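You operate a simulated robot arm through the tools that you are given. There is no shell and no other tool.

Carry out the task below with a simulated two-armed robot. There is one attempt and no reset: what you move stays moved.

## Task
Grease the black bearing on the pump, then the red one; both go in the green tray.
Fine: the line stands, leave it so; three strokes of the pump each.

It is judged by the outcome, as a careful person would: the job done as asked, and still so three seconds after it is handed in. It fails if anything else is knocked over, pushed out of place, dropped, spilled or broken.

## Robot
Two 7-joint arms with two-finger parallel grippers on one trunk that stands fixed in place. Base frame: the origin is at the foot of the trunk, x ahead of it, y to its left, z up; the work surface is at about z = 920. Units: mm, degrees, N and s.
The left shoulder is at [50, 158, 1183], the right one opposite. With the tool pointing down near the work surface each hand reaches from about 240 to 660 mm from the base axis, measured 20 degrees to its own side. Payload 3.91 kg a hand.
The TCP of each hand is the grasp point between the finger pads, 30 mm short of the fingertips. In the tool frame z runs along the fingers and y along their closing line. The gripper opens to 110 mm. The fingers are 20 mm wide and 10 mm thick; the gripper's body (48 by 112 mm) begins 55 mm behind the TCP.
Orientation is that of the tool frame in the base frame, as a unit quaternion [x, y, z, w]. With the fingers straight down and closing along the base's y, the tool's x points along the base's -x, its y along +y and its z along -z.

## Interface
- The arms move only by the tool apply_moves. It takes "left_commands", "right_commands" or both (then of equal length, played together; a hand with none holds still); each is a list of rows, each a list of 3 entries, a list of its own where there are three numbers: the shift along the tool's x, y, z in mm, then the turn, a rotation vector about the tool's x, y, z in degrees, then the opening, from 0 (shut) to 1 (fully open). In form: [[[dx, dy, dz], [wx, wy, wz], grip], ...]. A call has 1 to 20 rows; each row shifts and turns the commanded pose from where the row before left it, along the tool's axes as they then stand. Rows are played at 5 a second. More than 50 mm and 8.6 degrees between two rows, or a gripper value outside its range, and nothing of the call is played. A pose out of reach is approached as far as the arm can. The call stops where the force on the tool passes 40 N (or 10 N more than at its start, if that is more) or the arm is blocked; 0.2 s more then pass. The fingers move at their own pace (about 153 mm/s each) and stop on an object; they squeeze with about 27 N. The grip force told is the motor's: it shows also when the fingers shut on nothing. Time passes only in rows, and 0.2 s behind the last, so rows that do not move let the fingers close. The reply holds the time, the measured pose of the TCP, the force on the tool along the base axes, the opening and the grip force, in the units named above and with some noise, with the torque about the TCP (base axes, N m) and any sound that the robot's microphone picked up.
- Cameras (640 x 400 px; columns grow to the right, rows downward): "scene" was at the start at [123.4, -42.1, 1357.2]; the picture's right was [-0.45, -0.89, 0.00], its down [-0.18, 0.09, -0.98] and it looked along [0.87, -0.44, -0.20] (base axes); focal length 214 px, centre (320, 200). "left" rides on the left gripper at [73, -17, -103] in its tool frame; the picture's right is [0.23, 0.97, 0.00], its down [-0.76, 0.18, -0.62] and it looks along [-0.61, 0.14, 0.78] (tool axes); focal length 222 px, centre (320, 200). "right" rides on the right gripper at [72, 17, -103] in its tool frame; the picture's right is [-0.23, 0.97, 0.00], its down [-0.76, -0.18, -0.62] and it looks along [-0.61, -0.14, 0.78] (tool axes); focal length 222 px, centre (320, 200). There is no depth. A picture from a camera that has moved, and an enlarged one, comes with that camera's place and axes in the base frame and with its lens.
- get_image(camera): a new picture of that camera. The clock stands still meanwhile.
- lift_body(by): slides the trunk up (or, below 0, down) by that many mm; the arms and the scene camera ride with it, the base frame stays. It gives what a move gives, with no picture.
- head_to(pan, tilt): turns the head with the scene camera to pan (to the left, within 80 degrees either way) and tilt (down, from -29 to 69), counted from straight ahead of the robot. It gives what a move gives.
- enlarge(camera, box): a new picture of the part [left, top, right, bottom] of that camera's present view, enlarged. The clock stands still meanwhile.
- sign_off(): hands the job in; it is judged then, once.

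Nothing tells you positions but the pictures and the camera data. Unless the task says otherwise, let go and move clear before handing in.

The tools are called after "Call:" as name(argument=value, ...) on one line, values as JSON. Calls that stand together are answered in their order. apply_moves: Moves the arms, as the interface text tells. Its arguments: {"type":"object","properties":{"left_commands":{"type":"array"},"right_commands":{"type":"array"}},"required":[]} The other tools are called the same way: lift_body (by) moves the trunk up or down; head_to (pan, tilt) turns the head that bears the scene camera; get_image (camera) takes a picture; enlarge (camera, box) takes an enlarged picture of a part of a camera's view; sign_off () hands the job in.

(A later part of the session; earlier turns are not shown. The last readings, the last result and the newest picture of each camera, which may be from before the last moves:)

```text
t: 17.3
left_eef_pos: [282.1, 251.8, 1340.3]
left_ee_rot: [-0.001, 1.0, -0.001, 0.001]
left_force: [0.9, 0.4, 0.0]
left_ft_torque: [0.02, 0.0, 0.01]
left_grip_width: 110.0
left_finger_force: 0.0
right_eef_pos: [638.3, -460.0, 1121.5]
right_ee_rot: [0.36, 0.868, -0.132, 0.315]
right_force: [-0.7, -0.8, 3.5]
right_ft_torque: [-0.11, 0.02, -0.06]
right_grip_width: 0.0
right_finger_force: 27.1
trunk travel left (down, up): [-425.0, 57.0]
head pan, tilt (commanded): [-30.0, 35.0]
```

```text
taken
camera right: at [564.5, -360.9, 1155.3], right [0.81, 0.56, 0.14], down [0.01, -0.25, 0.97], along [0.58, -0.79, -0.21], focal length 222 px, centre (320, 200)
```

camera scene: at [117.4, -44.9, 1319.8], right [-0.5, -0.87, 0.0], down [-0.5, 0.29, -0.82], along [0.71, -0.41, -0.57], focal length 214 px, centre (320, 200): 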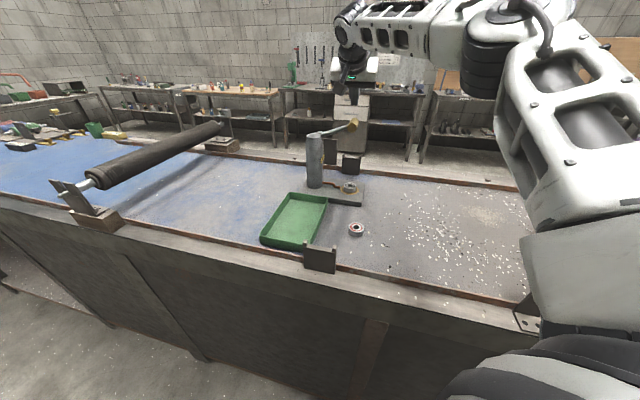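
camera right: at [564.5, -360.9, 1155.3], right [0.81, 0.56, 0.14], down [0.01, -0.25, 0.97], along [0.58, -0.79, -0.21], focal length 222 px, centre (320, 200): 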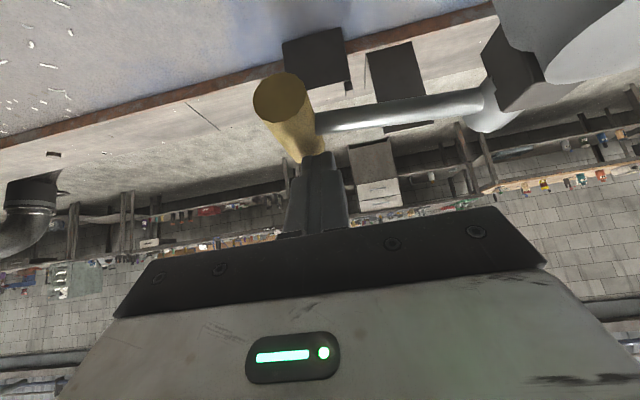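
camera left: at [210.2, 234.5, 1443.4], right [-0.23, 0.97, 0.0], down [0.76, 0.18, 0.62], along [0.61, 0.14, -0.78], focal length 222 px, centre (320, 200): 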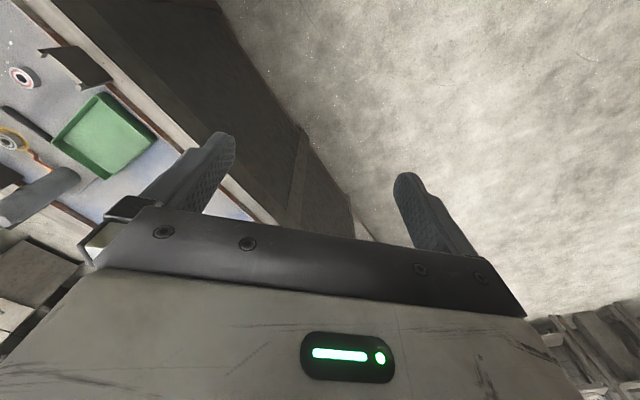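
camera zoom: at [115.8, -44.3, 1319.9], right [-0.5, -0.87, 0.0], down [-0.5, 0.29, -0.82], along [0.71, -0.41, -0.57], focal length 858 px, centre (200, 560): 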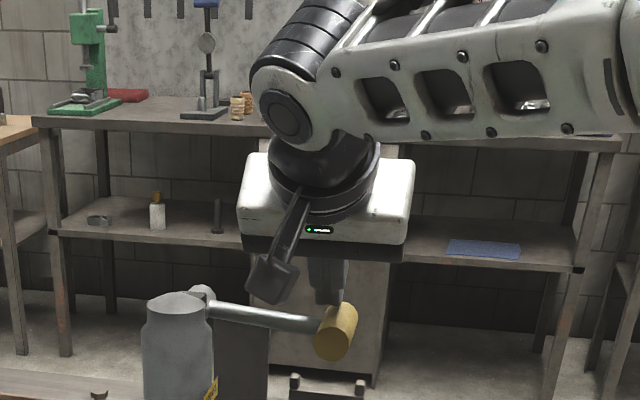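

The lever is spring-loaded and follows the fingers up. I'll lift all the way until it is at its top rest and the fingers are free of it.

Call:
apply_moves(right_commands=[[[-6.4, 0, -7.7], [0, 0, 0], 0], [[-6.4, 0, -7.7], [0, 0, 0], 0], [[-6.4, 0, -7.7], [0, 0, 0], 0], [[-6.4, 0, -7.7], [0, 0, 0], 0], [[-6.4, 0, -7.7], [0, 0, 0], 0], [[-6.4, 0, -7.7], [0, 0, 0], 0], [[-6.4, 0, -7.7], [0, 0, 0], 0], [[0, 0, 0], [0, 0, 0], 0]])

Call:
enlarge(camera="scene", box=[300, 60, 400, 160])

Call:
get_image(camera="right")

Call:
enlarge(camera="scene", box=[300, 150, 380, 210])

```text
t: 19.1
left_eef_pos: [281.6, 251.0, 1340.5]
left_ee_rot: [-0.001, 1.0, 0.0, 0.002]
left_force: [0.6, -0.4, -0.2]
left_ft_torque: [0.0, -0.01, 0.0]
left_grip_width: 109.8
left_finger_force: 0.0
right_eef_pos: [641.6, -458.8, 1191.7]
right_ee_rot: [0.359, 0.868, -0.131, 0.316]
right_force: [-0.8, 0.1, 0.6]
right_ft_torque: [0.01, 0.02, 0.02]
right_grip_width: 0.2
right_finger_force: 27.4
trunk travel left (down, up): [-425.0, 57.0]
head pan, tilt (commanded): [-30.0, 35.0]
```

```text
4.00 times, centred on (350, 110) of scene
camera zoom: at [116.4, -44.4, 1319.9], right [-0.5, -0.87, 0.0], down [-0.5, 0.29, -0.82], along [0.71, -0.41, -0.57], focal length 858 px, centre (200, 560)
```

zoom: 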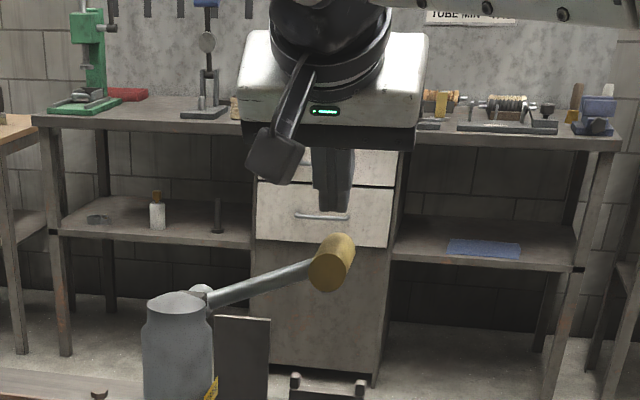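

```text
taken
camera right: at [567.0, -359.9, 1224.7], right [0.81, 0.57, 0.15], down [0.0, -0.26, 0.97], along [0.58, -0.78, -0.21], focal length 222 px, centre (320, 200)
```

right: 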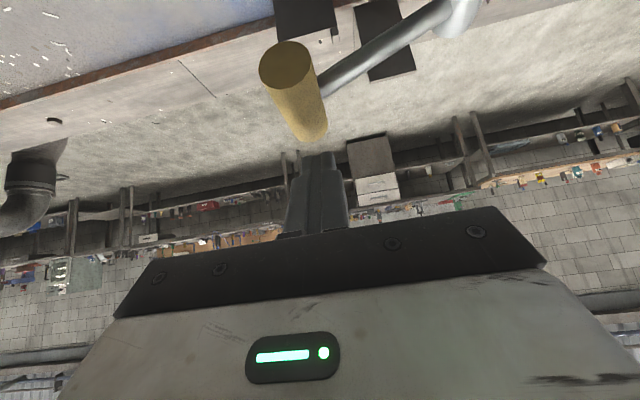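

```text
6.67 times, centred on (340, 180) of scene
camera zoom: at [116.4, -44.4, 1319.9], right [-0.5, -0.87, 0.0], down [-0.5, 0.29, -0.82], along [0.71, -0.41, -0.57], focal length 1430 px, centre (187, 333)
```

zoom: 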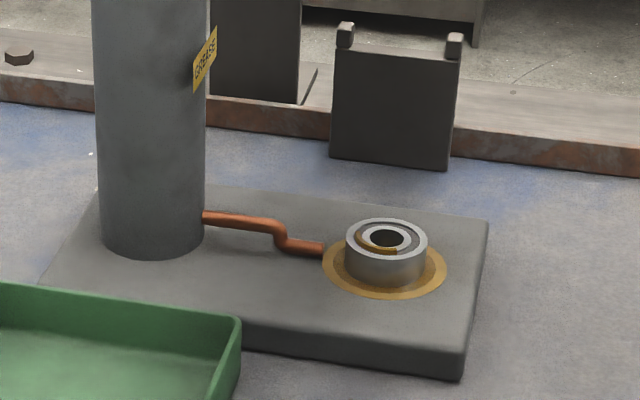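

An amber arc, about a third of the ring, now shows on the black bearing's seal, so one full stroke counts as one third. The lever is back at its top. Now the second stroke, with the fingers shifted 3 mm outward.

Call:
apply_moves(right_commands=[[[6.4, -3, 7.7], [0, 0, 0], 0], [[6.4, 0, 7.7], [0, 0, 0], 0], [[6.4, 0, 7.7], [0, 0, 0], 0], [[6.4, 0, 7.7], [0, 0, 0], 0], [[6.4, 0, 7.7], [0, 0, 0], 0], [[6.4, 0, 7.7], [0, 0, 0], 0], [[6.4, 0, 7.7], [0, 0, 0], 0], [[6.4, 0, 7.7], [0, 0, 0], 0], [[6.4, 0, 7.7], [0, 0, 0], 0], [[5.2, 0, 6.2], [0, 0, 0], 0], [[2.6, 0, 3.1], [0, 0, 0], 0]])

Call:
enlarge(camera="scene", box=[300, 100, 400, 210])

Call:
get_image(camera="right")

```text
t: 21.5
left_eef_pos: [279.7, 253.2, 1341.1]
left_ee_rot: [-0.001, 1.0, -0.002, 0.001]
left_force: [0.5, -0.2, -0.1]
left_ft_torque: [0.01, 0.05, 0.0]
left_grip_width: 110.0
left_finger_force: 0.1
right_eef_pos: [638.1, -459.1, 1096.8]
right_ee_rot: [0.36, 0.866, -0.131, 0.321]
right_force: [3.2, -1.7, 22.5]
right_ft_torque: [-0.22, -0.28, 0.18]
right_grip_width: 0.1
right_finger_force: 27.0
trunk travel left (down, up): [-425.0, 57.0]
head pan, tilt (commanded): [-30.0, 35.0]
```

```text
3.64 times, centred on (350, 155) of scene
camera zoom: at [114.4, -42.7, 1320.6], right [-0.5, -0.87, 0.0], down [-0.5, 0.29, -0.82], along [0.71, -0.41, -0.57], focal length 780 px, centre (211, 364)
```

zoom: 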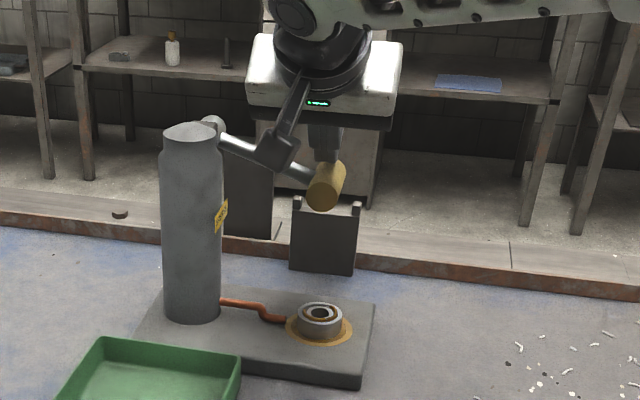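

```text
taken
camera right: at [563.3, -361.2, 1128.3], right [0.81, 0.57, 0.15], down [-0.01, -0.25, 0.97], along [0.59, -0.78, -0.2], focal length 222 px, centre (320, 200)
```

right: 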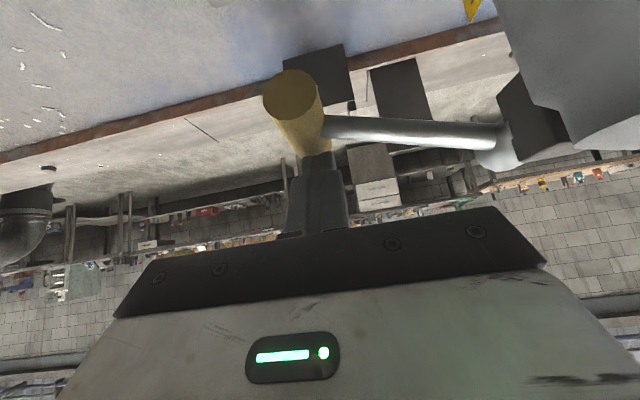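

Bottom stop reached again with 22 N, and the amber arc has grown. I'll raise the lever fully and check the ring.

Call:
apply_moves(right_commands=[[[-6.4, 0, -7.7], [0, 0, 0], 0], [[-6.4, 0, -7.7], [0, 0, 0], 0], [[-6.4, 0, -7.7], [0, 0, 0], 0], [[-6.4, 0, -7.7], [0, 0, 0], 0], [[-6.4, 0, -7.7], [0, 0, 0], 0], [[-6.4, 0, -7.7], [0, 0, 0], 0], [[-6.4, 0, -7.7], [0, 0, 0], 0], [[-6.4, 0, -7.7], [0, 0, 0], 0], [[-6.4, 0, -7.7], [0, 0, 0], 0], [[-7.8, 0, -9.3], [0, 0, 0], 0], [[0, 0, 0], [0, 0, 0], 0]])

Call:
enlarge(camera="scene", box=[300, 150, 380, 210])

Call:
enlarge(camera="scene", box=[300, 60, 400, 160])

```text
t: 23.9
left_eef_pos: [281.5, 251.7, 1339.2]
left_ee_rot: [-0.001, 1.0, -0.001, 0.001]
left_force: [-0.3, -0.2, 1.0]
left_ft_torque: [0.01, 0.01, 0.0]
left_grip_width: 109.9
left_finger_force: 0.1
right_eef_pos: [639.5, -460.4, 1192.8]
right_ee_rot: [0.36, 0.868, -0.131, 0.316]
right_force: [0.5, -0.1, -0.5]
right_ft_torque: [-0.01, 0.0, 0.0]
right_grip_width: 0.2
right_finger_force: 27.5
trunk travel left (down, up): [-425.0, 57.0]
head pan, tilt (commanded): [-30.0, 35.0]
```

```text
6.67 times, centred on (340, 180) of scene
camera zoom: at [116.4, -44.4, 1319.9], right [-0.5, -0.87, 0.0], down [-0.5, 0.29, -0.82], along [0.71, -0.41, -0.57], focal length 1430 px, centre (187, 333)
```

zoom: 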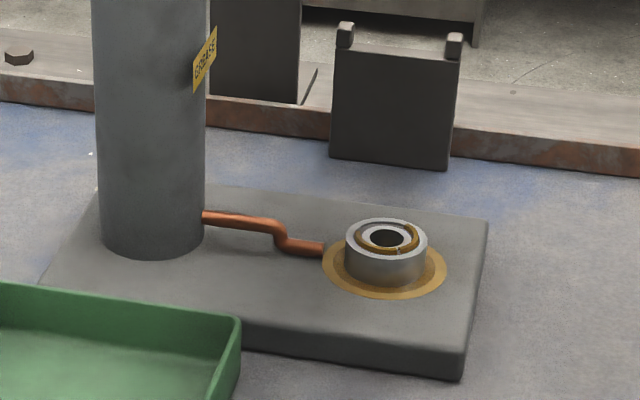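

```text
4.00 times, centred on (350, 110) of scene
camera zoom: at [116.4, -44.4, 1319.9], right [-0.5, -0.87, 0.0], down [-0.5, 0.29, -0.82], along [0.71, -0.41, -0.57], focal length 858 px, centre (200, 560)
```

zoom: 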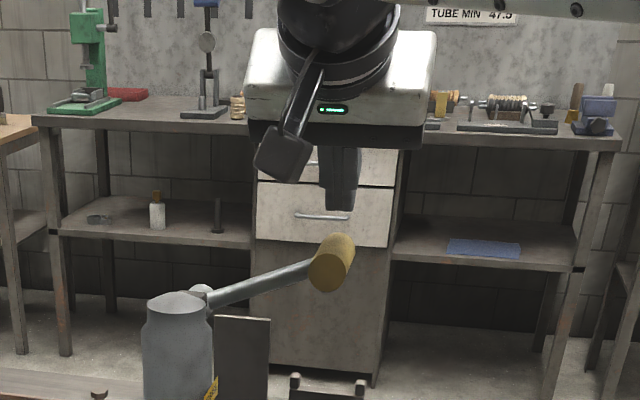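

Two thirds of the ring is now amber and the pump has not moved. Third stroke for the black bearing, along the same path.

Call:
apply_moves(right_commands=[[[6.4, 0, 7.7], [0, 0, 0], 0], [[6.4, 0, 7.7], [0, 0, 0], 0], [[6.4, 0, 7.7], [0, 0, 0], 0], [[6.4, 0, 7.7], [0, 0, 0], 0], [[6.4, 0, 7.7], [0, 0, 0], 0], [[6.4, 0, 7.7], [0, 0, 0], 0], [[6.4, 0, 7.7], [0, 0, 0], 0], [[6.4, 0, 7.7], [0, 0, 0], 0], [[6.4, 0, 7.7], [0, 0, 0], 0], [[5.2, 0, 6.2], [0, 0, 0], 0], [[2.9, 0, 3.5], [0, 0, 0], 0]])

Call:
enlarge(camera="scene", box=[300, 100, 400, 210])

```text
t: 26.3
left_eef_pos: [278.9, 253.9, 1340.6]
left_ee_rot: [-0.001, 1.0, -0.003, 0.002]
left_force: [0.4, -0.3, -0.1]
left_ft_torque: [-0.02, 0.04, 0.04]
left_grip_width: 110.2
left_finger_force: 0.1
right_eef_pos: [636.7, -460.4, 1096.8]
right_ee_rot: [0.359, 0.867, -0.129, 0.322]
right_force: [2.6, 1.4, 23.7]
right_ft_torque: [-0.16, -0.26, 0.0]
right_grip_width: 0.0
right_finger_force: 27.1
trunk travel left (down, up): [-425.0, 57.0]
head pan, tilt (commanded): [-30.0, 35.0]
```

```text
3.64 times, centred on (350, 155) of scene
camera zoom: at [114.2, -42.2, 1320.7], right [-0.5, -0.87, 0.0], down [-0.49, 0.29, -0.82], along [0.71, -0.41, -0.57], focal length 780 px, centre (211, 364)
```

zoom: 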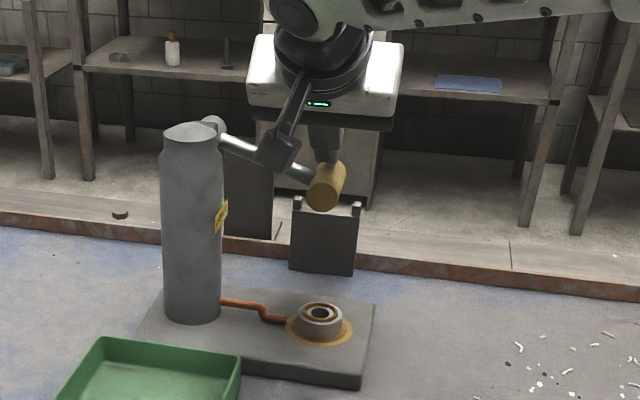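

Call:
apply_moves(right_commands=[[[-6.4, 0, -7.7], [0, 0, 0], 0], [[-6.4, 0, -7.7], [0, 0, 0], 0], [[-6.4, 0, -7.7], [0, 0, 0], 0], [[-6.4, 0, -7.7], [0, 0, 0], 0], [[-6.4, 0, -7.7], [0, 0, 0], 0], [[-6.4, 0, -7.7], [0, 0, 0], 0], [[-6.4, 0, -7.7], [0, 0, 0], 0], [[-6.4, 0, -7.7], [0, 0, 0], 0], [[-6.4, 0, -7.7], [0, 0, 0], 0], [[-7.8, 0, -9.3], [0, 0, 0], 0], [[0, 0, 0], [0, 0, 0], 0]])

Call:
enlarge(camera="scene", box=[300, 150, 380, 210])

Call:
enlarge(camera="scene", box=[300, 60, 400, 160])

```text
t: 28.7
left_eef_pos: [281.9, 252.4, 1339.8]
left_ee_rot: [-0.001, 1.0, -0.001, 0.001]
left_force: [-0.2, 0.2, -0.5]
left_ft_torque: [0.0, 0.0, -0.02]
left_grip_width: 110.1
left_finger_force: 0.1
right_eef_pos: [637.4, -461.9, 1194.1]
right_ee_rot: [0.36, 0.868, -0.131, 0.316]
right_force: [0.8, 0.1, -0.5]
right_ft_torque: [-0.01, 0.0, 0.01]
right_grip_width: 0.0
right_finger_force: 27.0
trunk travel left (down, up): [-425.0, 57.0]
head pan, tilt (commanded): [-30.0, 35.0]
```

```text
6.67 times, centred on (340, 180) of scene
camera zoom: at [116.4, -44.4, 1319.9], right [-0.5, -0.87, 0.0], down [-0.5, 0.29, -0.82], along [0.71, -0.41, -0.57], focal length 1430 px, centre (187, 333)
```

zoom: 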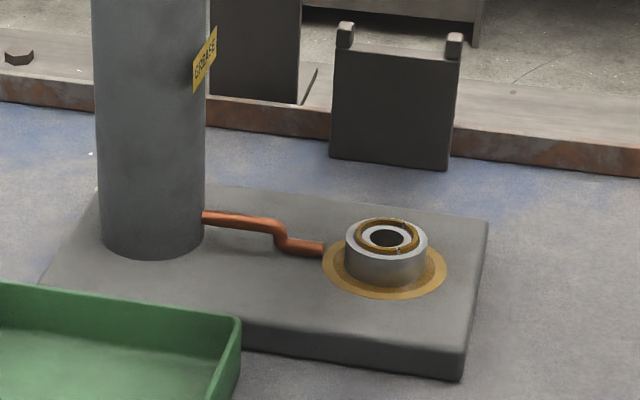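

```text
4.00 times, centred on (350, 110) of scene
camera zoom: at [116.4, -44.4, 1319.9], right [-0.5, -0.87, 0.0], down [-0.5, 0.29, -0.82], along [0.71, -0.41, -0.57], focal length 858 px, centre (200, 560)
```

zoom: 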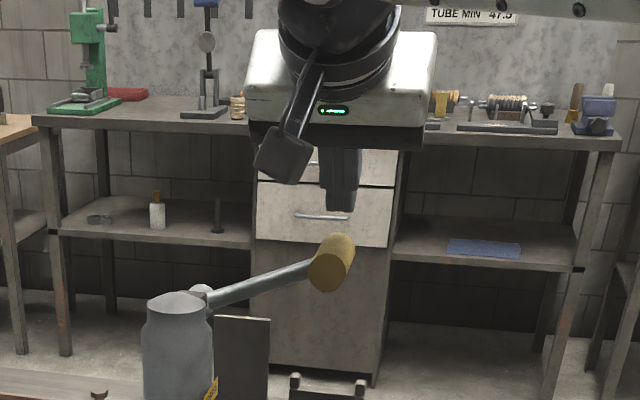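

The ring on the black bearing is now fully amber after three strokes and the lever is at rest at the top. Next I take the hand back and up, turn it square (closing along y, clear of the copper pipe) with 15° tilt, and open it.

Call:
apply_moves(right_commands=[[[0, 0, -35], [0, 0, 0], 0], [[0, 0, -35], [0, 0, 0], 0], [[0, 0, -35], [0, 0, 0], 0.3], [[0, 0, 0], [0, 6.25, 0], 0.6], [[0, 0, 0], [0, 6.25, 0], 0.6], [[0, 0, 0], [0, 6.25, 0], 0.6], [[0, 0, 0], [0, 6.25, 0], 0.6], [[0, 0, 0], [-1.941, 0, -7.244], 0.6], [[0, 0, 0], [-1.941, 0, -7.244], 0.6], [[0, 0, 0], [-1.941, 0, -7.244], 0.6], [[0, 0, 0], [-1.941, 0, -7.244], 0.6], [[0, 0, 0], [-1.941, 0, -7.244], 0.6], [[0, 0, 0], [-1.941, 0, -7.244], 0.6]])

Call:
get_image(camera="right")

Call:
get_image(camera="scene")

```text
t: 31.5
left_eef_pos: [282.6, 250.9, 1339.8]
left_ee_rot: [-0.001, 1.0, -0.001, 0.001]
left_force: [0.3, 0.4, 0.7]
left_ft_torque: [0.03, 0.01, 0.01]
left_grip_width: 110.1
left_finger_force: 0.0
right_eef_pos: [583.0, -417.9, 1265.2]
right_ee_rot: [-0.006, 0.985, -0.038, 0.17]
right_force: [-0.6, -0.8, -0.1]
right_ft_torque: [0.0, 0.03, 0.02]
right_grip_width: 66.2
right_finger_force: 0.0
right hand out of reach, approached as far as the arm can: row 6, 7
trunk travel left (down, up): [-425.0, 57.0]
head pan, tilt (commanded): [-30.0, 35.0]
```

```text
taken
camera right: at [478.7, -394.6, 1337.8], right [0.22, 0.98, 0.0], down [0.51, -0.11, 0.85], along [0.83, -0.18, -0.52], focal length 222 px, centre (320, 200)
```

right: 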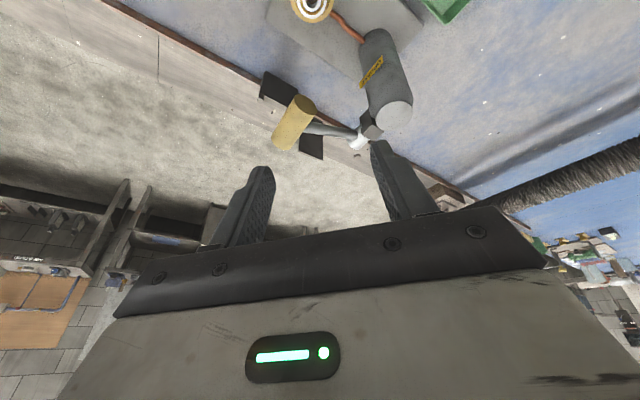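

```text
taken
camera scene: at [116.4, -44.3, 1320.0], right [-0.5, -0.87, 0.0], down [-0.5, 0.29, -0.82], along [0.71, -0.41, -0.57], focal length 214 px, centre (320, 200)
```

scene: 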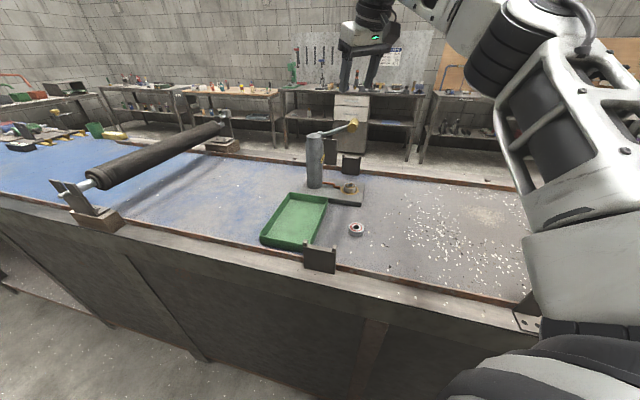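

The hand stalled slightly at the edge of its reach up high, leaving it a few degrees off. I'll go lower where reach is better and correct the orientation there.

Call:
apply_moves(right_commands=[[[25.2, -0.9, 33.7], [0, 0, 0], 0.6], [[25.2, -0.9, 33.7], [0, 0, 0], 0.6], [[0, 0, 0], [-4.22, 4.58, 1.25], 0.6], [[0, 0, 0], [0, 0, 0], 0.6]])

Call:
get_image(camera="right")

```text
t: 32.5
left_eef_pos: [280.6, 252.4, 1338.9]
left_ee_rot: [-0.001, 1.0, -0.001, 0.002]
left_force: [-0.1, 0.7, -0.6]
left_ft_torque: [-0.02, 0.0, 0.0]
left_grip_width: 109.9
left_finger_force: 0.1
right_eef_pos: [557.6, -426.3, 1185.8]
right_ee_rot: [0.001, 0.991, -0.001, 0.131]
right_force: [-0.2, -0.1, -0.8]
right_ft_torque: [-0.02, -0.02, 0.02]
right_grip_width: 66.2
right_finger_force: 0.2
trunk travel left (down, up): [-425.0, 57.0]
head pan, tilt (commanded): [-30.0, 35.0]
```

```text
taken
camera right: at [460.3, -409.4, 1267.2], right [0.22, 0.97, 0.06], down [0.58, -0.18, 0.8], along [0.79, -0.14, -0.6], focal length 222 px, centre (320, 200)
```

right: 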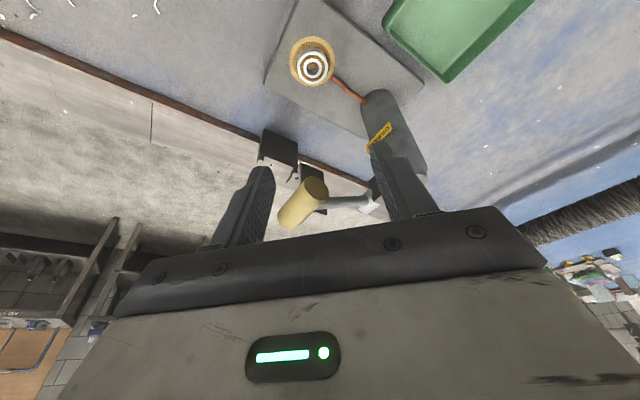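

Orientation is now exact (15° tilt, square). I'll enlarge on the black bearing to fix its position from here.

Call:
enlarge(camera="right", box=[250, 20, 410, 120])

```text
4.00 times, centred on (330, 70) of right
camera zoom: at [460.3, -409.4, 1267.2], right [0.22, 0.97, 0.06], down [0.58, -0.18, 0.8], along [0.79, -0.14, -0.6], focal length 888 px, centre (280, 720)
```

zoom: 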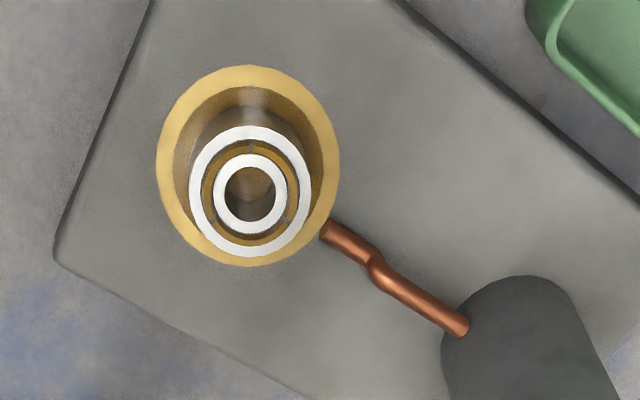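

The bearing centre works out at (591, -431), top about z 951, on a seat at (590, -430). I'll go down to about 100 mm over the plate directly above it and check.

Call:
apply_moves(right_commands=[[[2.9, -1.2, 37], [0, 0, 0], 0.6], [[2.9, -1.2, 37], [0, 0, 0], 0.6], [[2.9, -1.2, 37], [0, 0, 0], 0.6], [[2.9, -1.2, 37], [0, 0, 0], 0.6]])

Call:
get_image(camera="right")

Call:
enlarge(camera="scene", box=[290, 100, 410, 210])

```text
t: 33.5
left_eef_pos: [281.8, 251.4, 1339.4]
left_ee_rot: [-0.001, 1.0, 0.0, 0.0]
left_force: [0.9, -1.2, 1.0]
left_ft_torque: [-0.03, -0.01, 0.01]
left_grip_width: 109.9
left_finger_force: 0.1
right_eef_pos: [585.7, -430.2, 1040.1]
right_ee_rot: [0.001, 0.991, -0.001, 0.131]
right_force: [-0.3, -1.2, 0.4]
right_ft_torque: [0.0, -0.02, -0.01]
right_grip_width: 66.0
right_finger_force: 0.0
trunk travel left (down, up): [-425.0, 57.0]
head pan, tilt (commanded): [-30.0, 35.0]
```

```text
taken
camera right: at [488.9, -412.0, 1121.2], right [0.22, 0.97, 0.06], down [0.57, -0.18, 0.8], along [0.79, -0.14, -0.6], focal length 222 px, centre (320, 200)
```

right: 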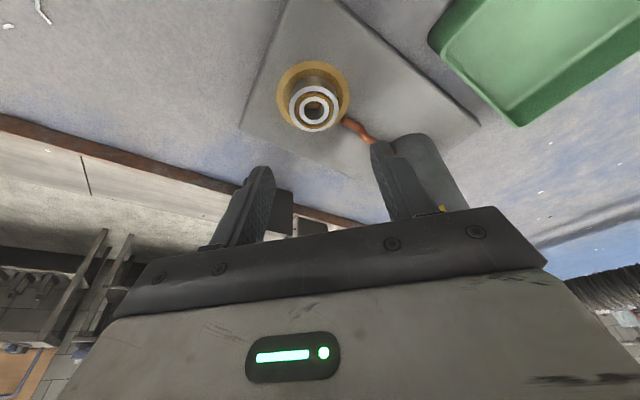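

```text
3.64 times, centred on (350, 155) of scene
camera zoom: at [116.7, -44.5, 1319.9], right [-0.5, -0.87, 0.0], down [-0.5, 0.29, -0.82], along [0.71, -0.41, -0.57], focal length 780 px, centre (211, 364)
```

zoom: 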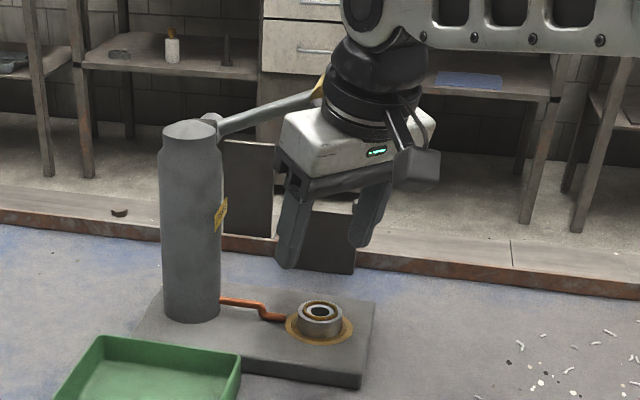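

The bearing reads (589, -430), well lined up between the fingers. I'll lower around it, stopping a few mm above the plate.

Call:
apply_moves(right_commands=[[[4.6, 0, 15.8], [0, 0, 0], 0.6], [[4.6, 0, 15.8], [0, 0, 0], 0.6], [[4.6, 0, 15.8], [0, 0, 0], 0.6], [[4.6, 0, 15.8], [0, 0, 0], 0.6]])

Call:
get_image(camera="right")

Call:
enlarge(camera="scene", box=[310, 140, 390, 210])

```text
t: 34.5
left_eef_pos: [282.4, 251.8, 1339.2]
left_ee_rot: [0.0, 1.0, 0.0, 0.001]
left_force: [0.2, -0.2, -0.7]
left_ft_torque: [0.0, -0.01, 0.0]
left_grip_width: 110.2
left_finger_force: 0.1
right_eef_pos: [581.9, -429.5, 975.4]
right_ee_rot: [0.001, 0.992, 0.0, 0.129]
right_force: [1.4, 0.7, 0.4]
right_ft_torque: [-0.03, 0.01, 0.0]
right_grip_width: 66.3
right_finger_force: 0.0
trunk travel left (down, up): [-425.0, 57.0]
head pan, tilt (commanded): [-30.0, 35.0]
```

```text
taken
camera right: at [484.5, -411.8, 1056.0], right [0.22, 0.97, 0.06], down [0.57, -0.18, 0.8], along [0.79, -0.14, -0.6], focal length 222 px, centre (320, 200)
```

right: 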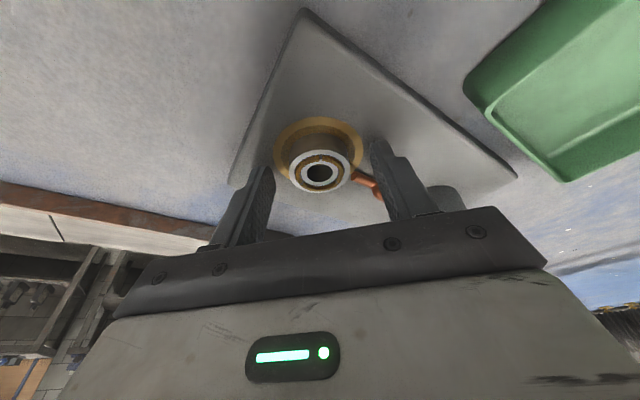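

```text
5.71 times, centred on (350, 175) of scene
camera zoom: at [116.5, -44.3, 1320.0], right [-0.5, -0.87, 0.0], down [-0.5, 0.29, -0.82], along [0.71, -0.41, -0.57], focal length 1226 px, centre (149, 343)
```

zoom: 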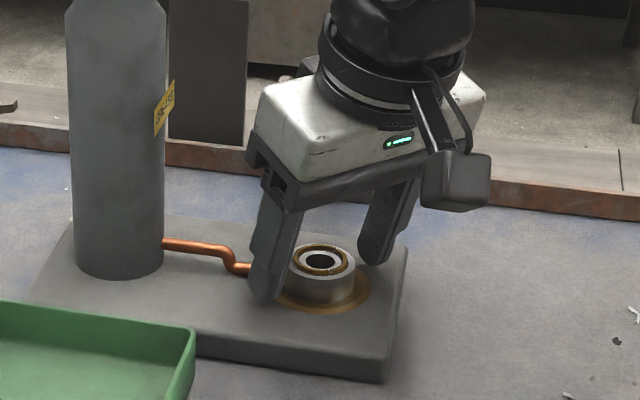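

The fingers straddle the bearing with the copper pipe clear of the left one. I'll go 5 mm lower and close.

Call:
apply_moves(right_commands=[[[-0.9, -0.5, 5.8], [0, 0, 0], 0.6], [[0, 0, 0], [0, 0, 0], 0.45], [[0, 0, 0], [0, 0, 0], 0.2], [[0, 0, 0], [0, 0, 0], 0.2], [[0, 0, 0], [0, 0, 0], 0.2]])

Call:
get_image(camera="right")

Call:
enlarge(camera="scene", box=[310, 140, 390, 210])

```text
t: 35.7
left_eef_pos: [281.1, 252.8, 1340.5]
left_ee_rot: [0.0, 1.0, -0.001, 0.001]
left_force: [0.1, 0.0, -0.4]
left_ft_torque: [-0.02, -0.02, -0.01]
left_grip_width: 109.8
left_finger_force: 0.1
right_eef_pos: [584.1, -428.4, 971.5]
right_ee_rot: [0.001, 0.991, -0.001, 0.131]
right_force: [1.0, 3.5, 8.4]
right_ft_torque: [0.28, -0.03, 0.08]
right_grip_width: 38.9
right_finger_force: 27.7
trunk travel left (down, up): [-425.0, 57.0]
head pan, tilt (commanded): [-30.0, 35.0]
```

```text
taken
camera right: at [487.0, -411.5, 1052.6], right [0.22, 0.97, 0.06], down [0.57, -0.18, 0.8], along [0.79, -0.14, -0.6], focal length 222 px, centre (320, 200)
```

right: 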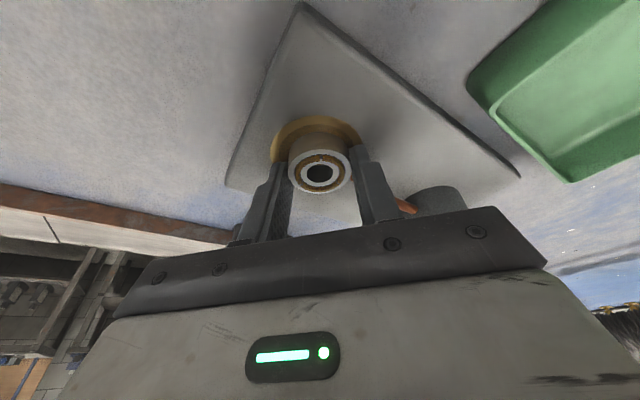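

```text
5.71 times, centred on (350, 175) of scene
camera zoom: at [115.7, -43.4, 1320.1], right [-0.5, -0.87, 0.0], down [-0.5, 0.29, -0.82], along [0.71, -0.41, -0.57], focal length 1226 px, centre (149, 343)
```

zoom: 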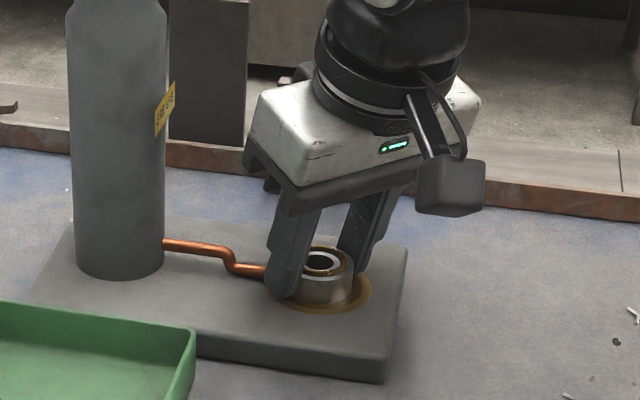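

The black bearing is gripped (38.9 mm wide, 28 N). I'll lift it straight up slowly.

Call:
apply_moves(right_commands=[[[-1.3, 0, -4.8], [0, 0, 0], 0.2], [[-2.6, 0, -9.7], [0, 0, 0], 0.2], [[-2.6, 0, -9.7], [0, 0, 0], 0.2], [[-5.2, 0, -19.3], [0, 0, 0], 0.2]])

Call:
get_image(camera="right")

Call:
enlarge(camera="scene", box=[310, 140, 390, 210])

```text
t: 36.7
left_eef_pos: [281.1, 251.9, 1339.0]
left_ee_rot: [0.0, 1.0, -0.001, 0.001]
left_force: [0.1, 0.8, -0.9]
left_ft_torque: [0.03, -0.02, -0.02]
left_grip_width: 109.7
left_finger_force: 0.0
right_eef_pos: [583.7, -430.2, 1014.8]
right_ee_rot: [0.001, 0.992, -0.001, 0.129]
right_force: [-0.2, 0.3, 0.6]
right_ft_torque: [0.0, 0.0, -0.01]
right_grip_width: 21.8
right_finger_force: 0.1
trunk travel left (down, up): [-425.0, 57.0]
head pan, tilt (commanded): [-30.0, 35.0]
```

```text
taken
camera right: at [487.6, -413.2, 1095.7], right [0.22, 0.97, 0.06], down [0.57, -0.18, 0.8], along [0.79, -0.14, -0.6], focal length 222 px, centre (320, 200)
```

right: 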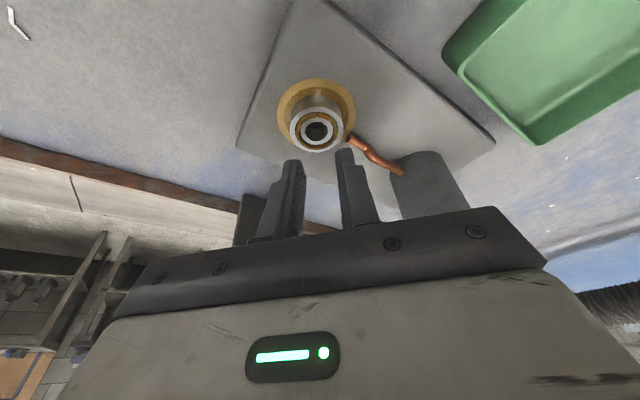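

```text
5.71 times, centred on (350, 175) of scene
camera zoom: at [116.2, -44.2, 1320.0], right [-0.5, -0.87, 0.0], down [-0.5, 0.29, -0.82], along [0.71, -0.41, -0.57], focal length 1226 px, centre (149, 343)
```

zoom: 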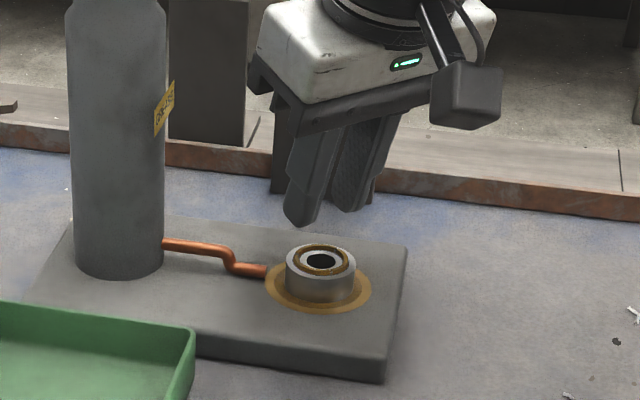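

The grip slipped off on lifting: the bearing is still on its seat and only the fingers came up. I'll look at the finger shape and at the bearing's present place before trying again.

Call:
enlarge(camera="right", box=[220, 70, 420, 250])

Call:
enlarge(camera="scene", box=[330, 140, 380, 200])

```text
2.22 times, centred on (320, 160) of right
camera zoom: at [487.6, -413.2, 1095.7], right [0.22, 0.97, 0.06], down [0.57, -0.18, 0.8], along [0.79, -0.14, -0.6], focal length 494 px, centre (320, 289)
```

zoom: 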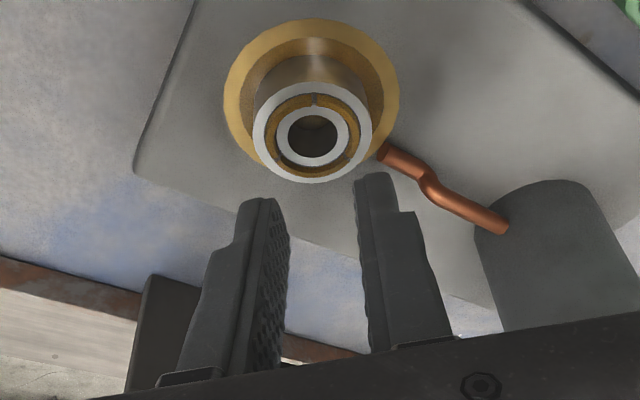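

```text
6.67 times, centred on (355, 170) of scene
camera zoom: at [116.2, -44.2, 1320.0], right [-0.5, -0.87, 0.0], down [-0.5, 0.29, -0.82], along [0.71, -0.41, -0.57], focal length 1430 px, centre (87, 400)
```

zoom: 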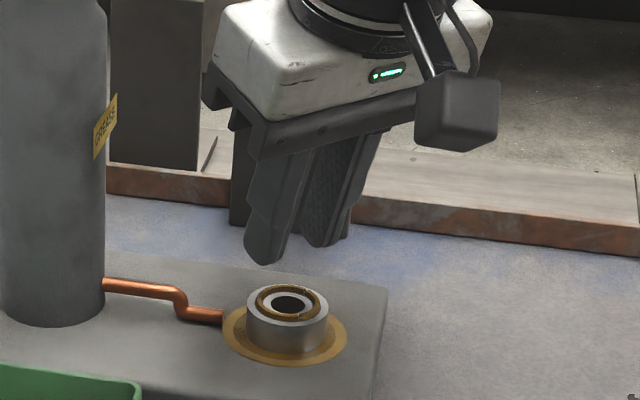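

The bearing hasn't moved, so the seat seems to hold it in place and the pads only caught its upper part. I'll retry with the hand more upright (10° tilt), going down in small steps to find how low the fingertips can go.

Call:
apply_moves(right_commands=[[[0, 0, 0], [0, 5, 0], 0.52], [[0, 0, 0], [0, 0, 0], 0.52], [[1.3, -0.2, 12], [0, 0, 0], 0.52], [[1.3, 0, 12], [0, 0, 0], 0.52], [[1.3, 0, 12], [0, 0, 0], 0.52]])

Call:
get_image(camera="right")

Call:
enlarge(camera="scene", box=[300, 90, 400, 210])

```text
t: 37.9
left_eef_pos: [281.0, 251.6, 1339.6]
left_ee_rot: [-0.001, 1.0, -0.001, 0.0]
left_force: [-0.5, -1.0, -0.3]
left_ft_torque: [0.01, -0.01, 0.01]
left_grip_width: 109.9
left_finger_force: 0.0
right_eef_pos: [587.7, -430.6, 977.7]
right_ee_rot: [0.001, 0.996, -0.001, 0.089]
right_force: [0.2, 0.1, -0.3]
right_ft_torque: [0.01, 0.0, -0.01]
right_grip_width: 57.1
right_finger_force: 0.0
trunk travel left (down, up): [-425.0, 57.0]
head pan, tilt (commanded): [-30.0, 35.0]
```

```text
taken
camera right: at [498.2, -413.7, 1067.9], right [0.23, 0.97, 0.04], down [0.64, -0.18, 0.75], along [0.73, -0.14, -0.66], focal length 222 px, centre (320, 200)
```

right: 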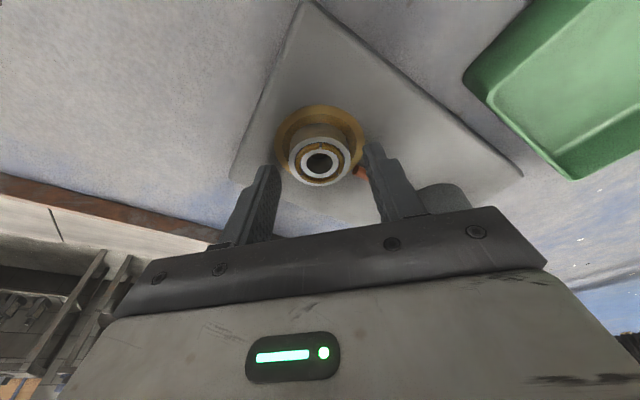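

```text
3.33 times, centred on (350, 150) of scene
camera zoom: at [116.5, -44.3, 1319.9], right [-0.5, -0.87, 0.0], down [-0.5, 0.29, -0.82], along [0.71, -0.41, -0.57], focal length 715 px, centre (220, 367)
```

zoom: 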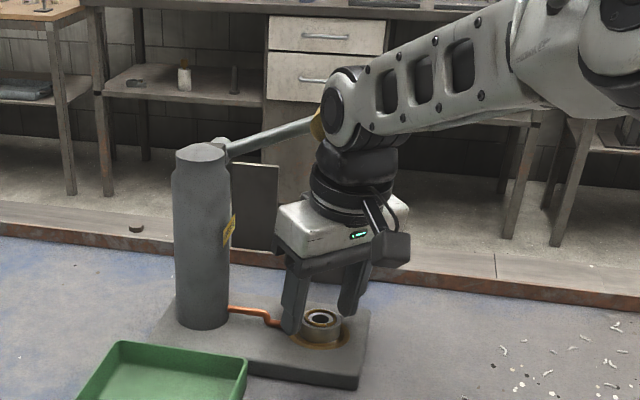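

Lined up within about a millimetre and well clear of the lever. I'll creep down in 2 mm steps to feel for the plate.

Call:
apply_moves(right_commands=[[[0.3, 0, 2], [0, 0, 0], 0.52], [[0.3, 0, 2], [0, 0, 0], 0.52], [[0.3, 0, 2], [0, 0, 0], 0.52], [[0.2, 0, 1], [0, 0, 0], 0.52]])

```text
t: 38.9
left_eef_pos: [281.8, 252.3, 1339.7]
left_ee_rot: [-0.001, 1.0, 0.0, 0.0]
left_force: [0.2, 0.3, 0.6]
left_ft_torque: [-0.05, 0.02, -0.01]
left_grip_width: 110.0
left_finger_force: 0.0
right_eef_pos: [585.9, -430.9, 973.6]
right_ee_rot: [0.001, 0.996, -0.001, 0.087]
right_force: [-0.2, -0.1, 1.1]
right_ft_torque: [-0.02, -0.01, -0.01]
right_grip_width: 57.4
right_finger_force: 0.3
trunk travel left (down, up): [-425.0, 57.0]
head pan, tilt (commanded): [-30.0, 35.0]
```

Call:
apply_moves(right_commands=[[[0.3, 0, 1.5], [0, 0, 0], 0.52], [[0.3, 0, 1.5], [0, 0, 0], 0.52], [[0, 0, 0], [0, 0, 0], 0.52]])

Call:
get_image(camera="right")

Call:
enlarge(camera="scene", box=[320, 150, 380, 200])

```text
t: 39.7
left_eef_pos: [282.8, 252.2, 1339.5]
left_ee_rot: [-0.001, 1.0, -0.002, 0.001]
left_force: [-0.2, -0.4, -0.1]
left_ft_torque: [0.0, 0.0, 0.0]
left_grip_width: 110.0
left_finger_force: 0.0
right_eef_pos: [583.5, -430.6, 972.6]
right_ee_rot: [0.002, 0.996, 0.0, 0.09]
right_force: [2.4, -0.3, 7.0]
right_ft_torque: [0.21, -0.07, -0.16]
right_grip_width: 57.2
right_finger_force: 0.0
right hand out of reach, approached as far as the arm can: row 2
trunk travel left (down, up): [-425.0, 57.0]
head pan, tilt (commanded): [-30.0, 35.0]
```

```text
taken
camera right: at [494.7, -412.8, 1060.3], right [0.23, 0.97, 0.04], down [0.64, -0.18, 0.75], along [0.74, -0.14, -0.66], focal length 222 px, centre (320, 200)
```

right: 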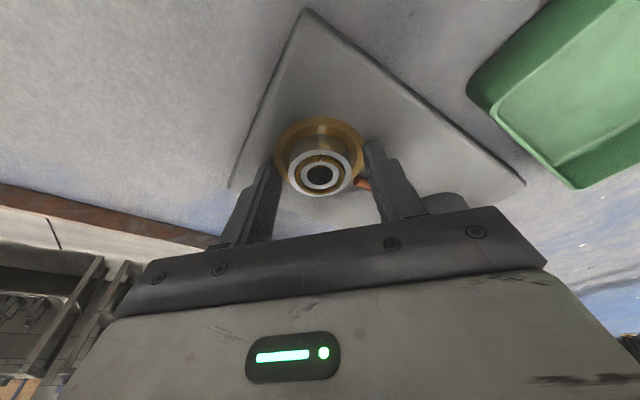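

```text
8.00 times, centred on (350, 175) of scene
camera zoom: at [116.0, -43.9, 1320.1], right [-0.5, -0.87, 0.0], down [-0.5, 0.29, -0.82], along [0.71, -0.41, -0.57], focal length 1716 px, centre (80, 400)
```

zoom: 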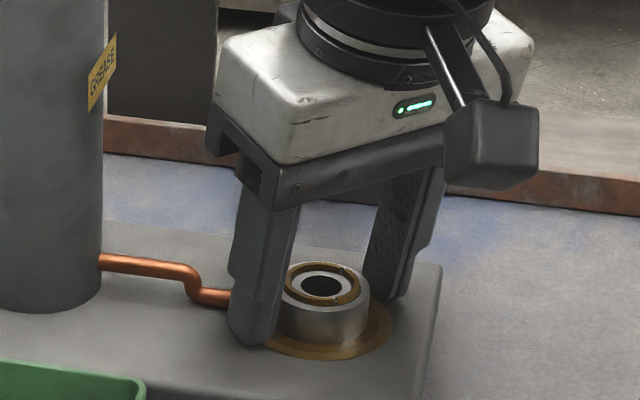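

The left fingertip touches the plate at TCP z ≈ 972 (plate top near z 940), and 10° tilt is at the arm's reach limit. I'll back up slightly, return to about 16° tilt, and re-measure.

Call:
apply_moves(right_commands=[[[-1.4, 0, -7.9], [0, 0, 0], 0.52], [[0, 0, 0], [0, -6, 0], 0.52], [[0, 0, 0], [0, 0, 0], 0.52], [[0, 0, 0], [0, 0, 0], 0.52]])

Call:
get_image(camera="right")

```text
t: 40.7
left_eef_pos: [281.5, 251.6, 1339.7]
left_ee_rot: [-0.001, 1.0, -0.001, 0.001]
left_force: [0.4, -0.3, 0.2]
left_ft_torque: [0.01, 0.02, 0.02]
left_grip_width: 109.9
left_finger_force: 0.0
right_eef_pos: [585.6, -430.6, 977.5]
right_ee_rot: [0.0, 0.99, 0.0, 0.139]
right_force: [1.0, 0.7, 0.2]
right_ft_torque: [0.01, 0.06, -0.04]
right_grip_width: 57.1
right_finger_force: 0.1
trunk travel left (down, up): [-425.0, 57.0]
head pan, tilt (commanded): [-30.0, 35.0]
```

```text
taken
camera right: at [486.1, -413.0, 1056.8], right [0.22, 0.97, 0.06], down [0.56, -0.18, 0.81], along [0.8, -0.14, -0.58], focal length 222 px, centre (320, 200)
```

right: 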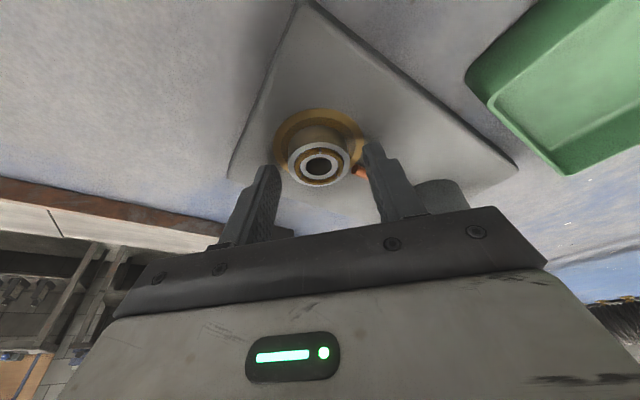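

Now at 16° tilt, aligned. I'll lower 4 mm, close fully, and lift just a few mm, slowly, to see the force.

Call:
apply_moves(right_commands=[[[3.2, 0, 3.8], [0, 0, 0], 0.52], [[0, 0, 0], [0, 0, 0], 0.42], [[0, 0, 0], [0, 0, 0], 0], [[0, 0, 0], [0, 0, 0], 0], [[0, 0, 0], [0, 0, 0], 0]])

Call:
get_image(camera="right")

Call:
enlarge(camera="scene", box=[320, 150, 380, 200])

```text
t: 41.9
left_eef_pos: [281.8, 252.2, 1339.1]
left_ee_rot: [-0.001, 1.0, -0.001, 0.0]
left_force: [0.2, -0.1, 0.2]
left_ft_torque: [0.0, -0.02, 0.02]
left_grip_width: 109.8
left_finger_force: 0.0
right_eef_pos: [583.0, -431.5, 973.6]
right_ee_rot: [0.0, 0.99, 0.0, 0.138]
right_force: [0.0, 0.3, 0.0]
right_ft_torque: [0.0, -0.02, -0.02]
right_grip_width: 39.0
right_finger_force: 27.1
trunk travel left (down, up): [-425.0, 57.0]
head pan, tilt (commanded): [-30.0, 35.0]
```

```text
taken
camera right: at [484.7, -413.6, 1052.6], right [0.22, 0.97, 0.06], down [0.56, -0.18, 0.81], along [0.8, -0.14, -0.59], focal length 222 px, centre (320, 200)
```

right: 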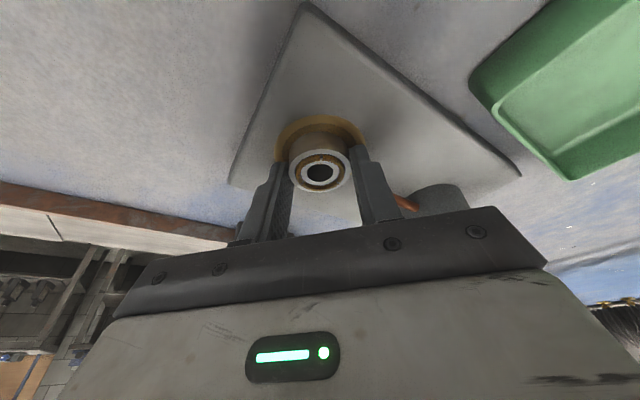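

```text
8.00 times, centred on (350, 175) of scene
camera zoom: at [116.4, -44.4, 1319.9], right [-0.5, -0.87, 0.0], down [-0.5, 0.29, -0.82], along [0.71, -0.41, -0.57], focal length 1716 px, centre (80, 400)
```

zoom: 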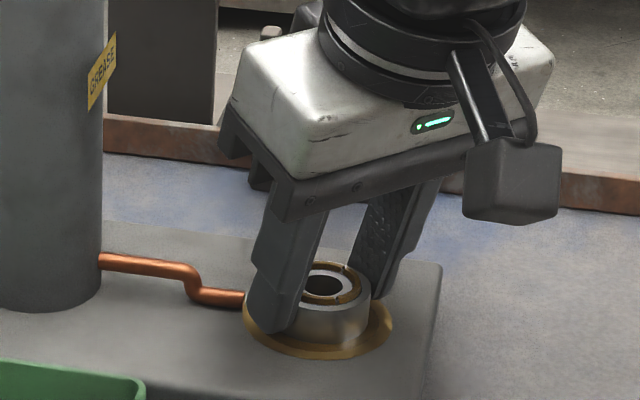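

Gripped at 39.0 mm with no side force. Now a slow 4 mm lift.

Call:
apply_moves(right_commands=[[[-0.3, 0, -1], [0, 0, 0], 0], [[-0.3, 0, -1], [0, 0, 0], 0], [[-0.3, 0, -1], [0, 0, 0], 0], [[-0.3, 0, -1], [0, 0, 0], 0]])

Call:
enlarge(camera="scene", box=[320, 150, 380, 200])

```text
t: 42.9
left_eef_pos: [281.4, 252.9, 1339.6]
left_ee_rot: [-0.001, 1.0, -0.001, 0.001]
left_force: [-0.7, 0.5, 0.1]
left_ft_torque: [0.01, 0.01, 0.02]
left_grip_width: 110.1
left_finger_force: 0.1
right_eef_pos: [582.9, -431.5, 977.5]
right_ee_rot: [0.002, 0.99, 0.0, 0.138]
right_force: [-0.5, 0.7, 0.2]
right_ft_torque: [0.04, 0.02, 0.0]
right_grip_width: 38.9
right_finger_force: 26.8
trunk travel left (down, up): [-425.0, 57.0]
head pan, tilt (commanded): [-30.0, 35.0]
```

```text
8.00 times, centred on (350, 175) of scene
camera zoom: at [116.5, -44.4, 1319.9], right [-0.5, -0.87, 0.0], down [-0.5, 0.29, -0.82], along [0.71, -0.41, -0.57], focal length 1716 px, centre (80, 400)
```

zoom: 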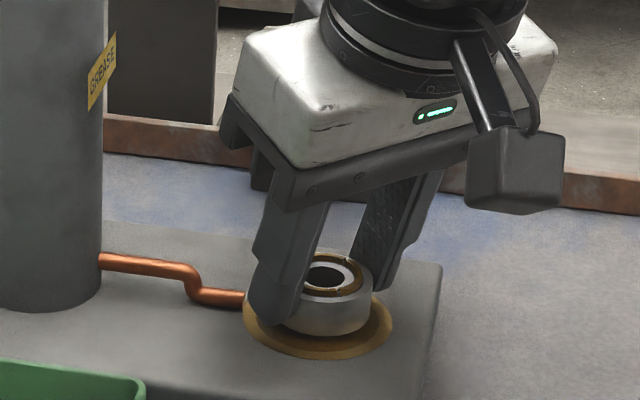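

It is lifting now: the bearing is off the seat and the grip is steady. I'll keep raising gently.

Call:
apply_moves(right_commands=[[[-0.5, 0, -1.9], [0, 0, 0], 0], [[-0.8, 0, -2.9], [0, 0, 0], 0], [[-1.1, 0, -3.8], [0, 0, 0], 0], [[-1.4, 0, -4.8], [0, 0, 0], 0], [[-1.4, 0, -4.8], [0, 0, 0], 0], [[-1.4, 0, -4.8], [0, 0, 0], 0], [[-1.4, 0, -4.8], [0, 0, 0], 0], [[-1.4, 0, -4.8], [0, 0, 0], 0], [[-1.4, 0, -4.8], [0, 0, 0], 0], [[-1.4, 0, -4.8], [0, 0, 0], 0], [[-1.4, 0, -4.8], [0, 0, 0], 0], [[-0.8, 0, -2.9], [0, 0, 0], 0]])

Call:
get_image(camera="right")

Call:
enlarge(camera="scene", box=[260, 130, 400, 260])

```text
t: 45.5
left_eef_pos: [280.5, 251.0, 1339.8]
left_ee_rot: [0.0, 1.0, -0.001, 0.001]
left_force: [0.3, -0.2, -0.4]
left_ft_torque: [-0.02, 0.01, 0.02]
left_grip_width: 110.2
left_finger_force: 0.1
right_eef_pos: [582.9, -430.1, 1028.7]
right_ee_rot: [0.002, 0.99, -0.001, 0.138]
right_force: [-0.9, 0.3, -0.9]
right_ft_torque: [0.01, 0.0, -0.01]
right_grip_width: 38.9
right_finger_force: 26.9
trunk travel left (down, up): [-425.0, 57.0]
head pan, tilt (commanded): [-30.0, 35.0]
```

```text
taken
camera right: at [484.4, -412.0, 1109.2], right [0.22, 0.97, 0.06], down [0.56, -0.18, 0.81], along [0.8, -0.14, -0.59], focal length 222 px, centre (320, 200)
```

right: 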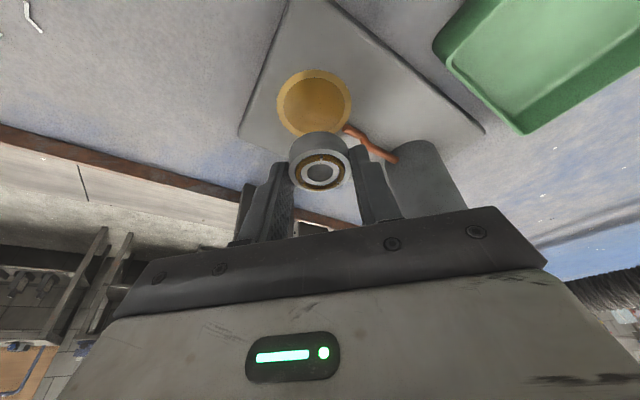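

```text
3.08 times, centred on (330, 195) of scene
camera zoom: at [116.4, -44.4, 1319.9], right [-0.5, -0.87, 0.0], down [-0.5, 0.29, -0.82], along [0.71, -0.41, -0.57], focal length 660 px, centre (289, 215)
```

zoom: 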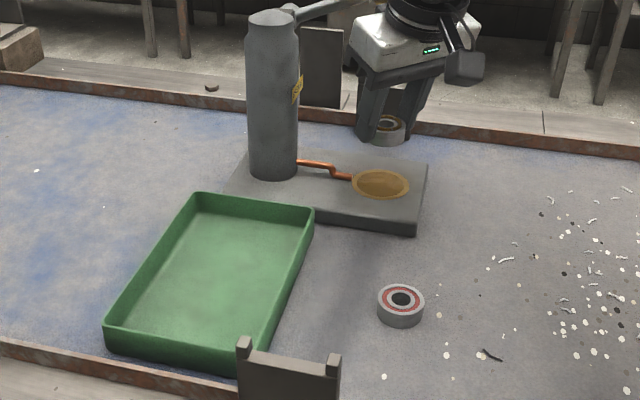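

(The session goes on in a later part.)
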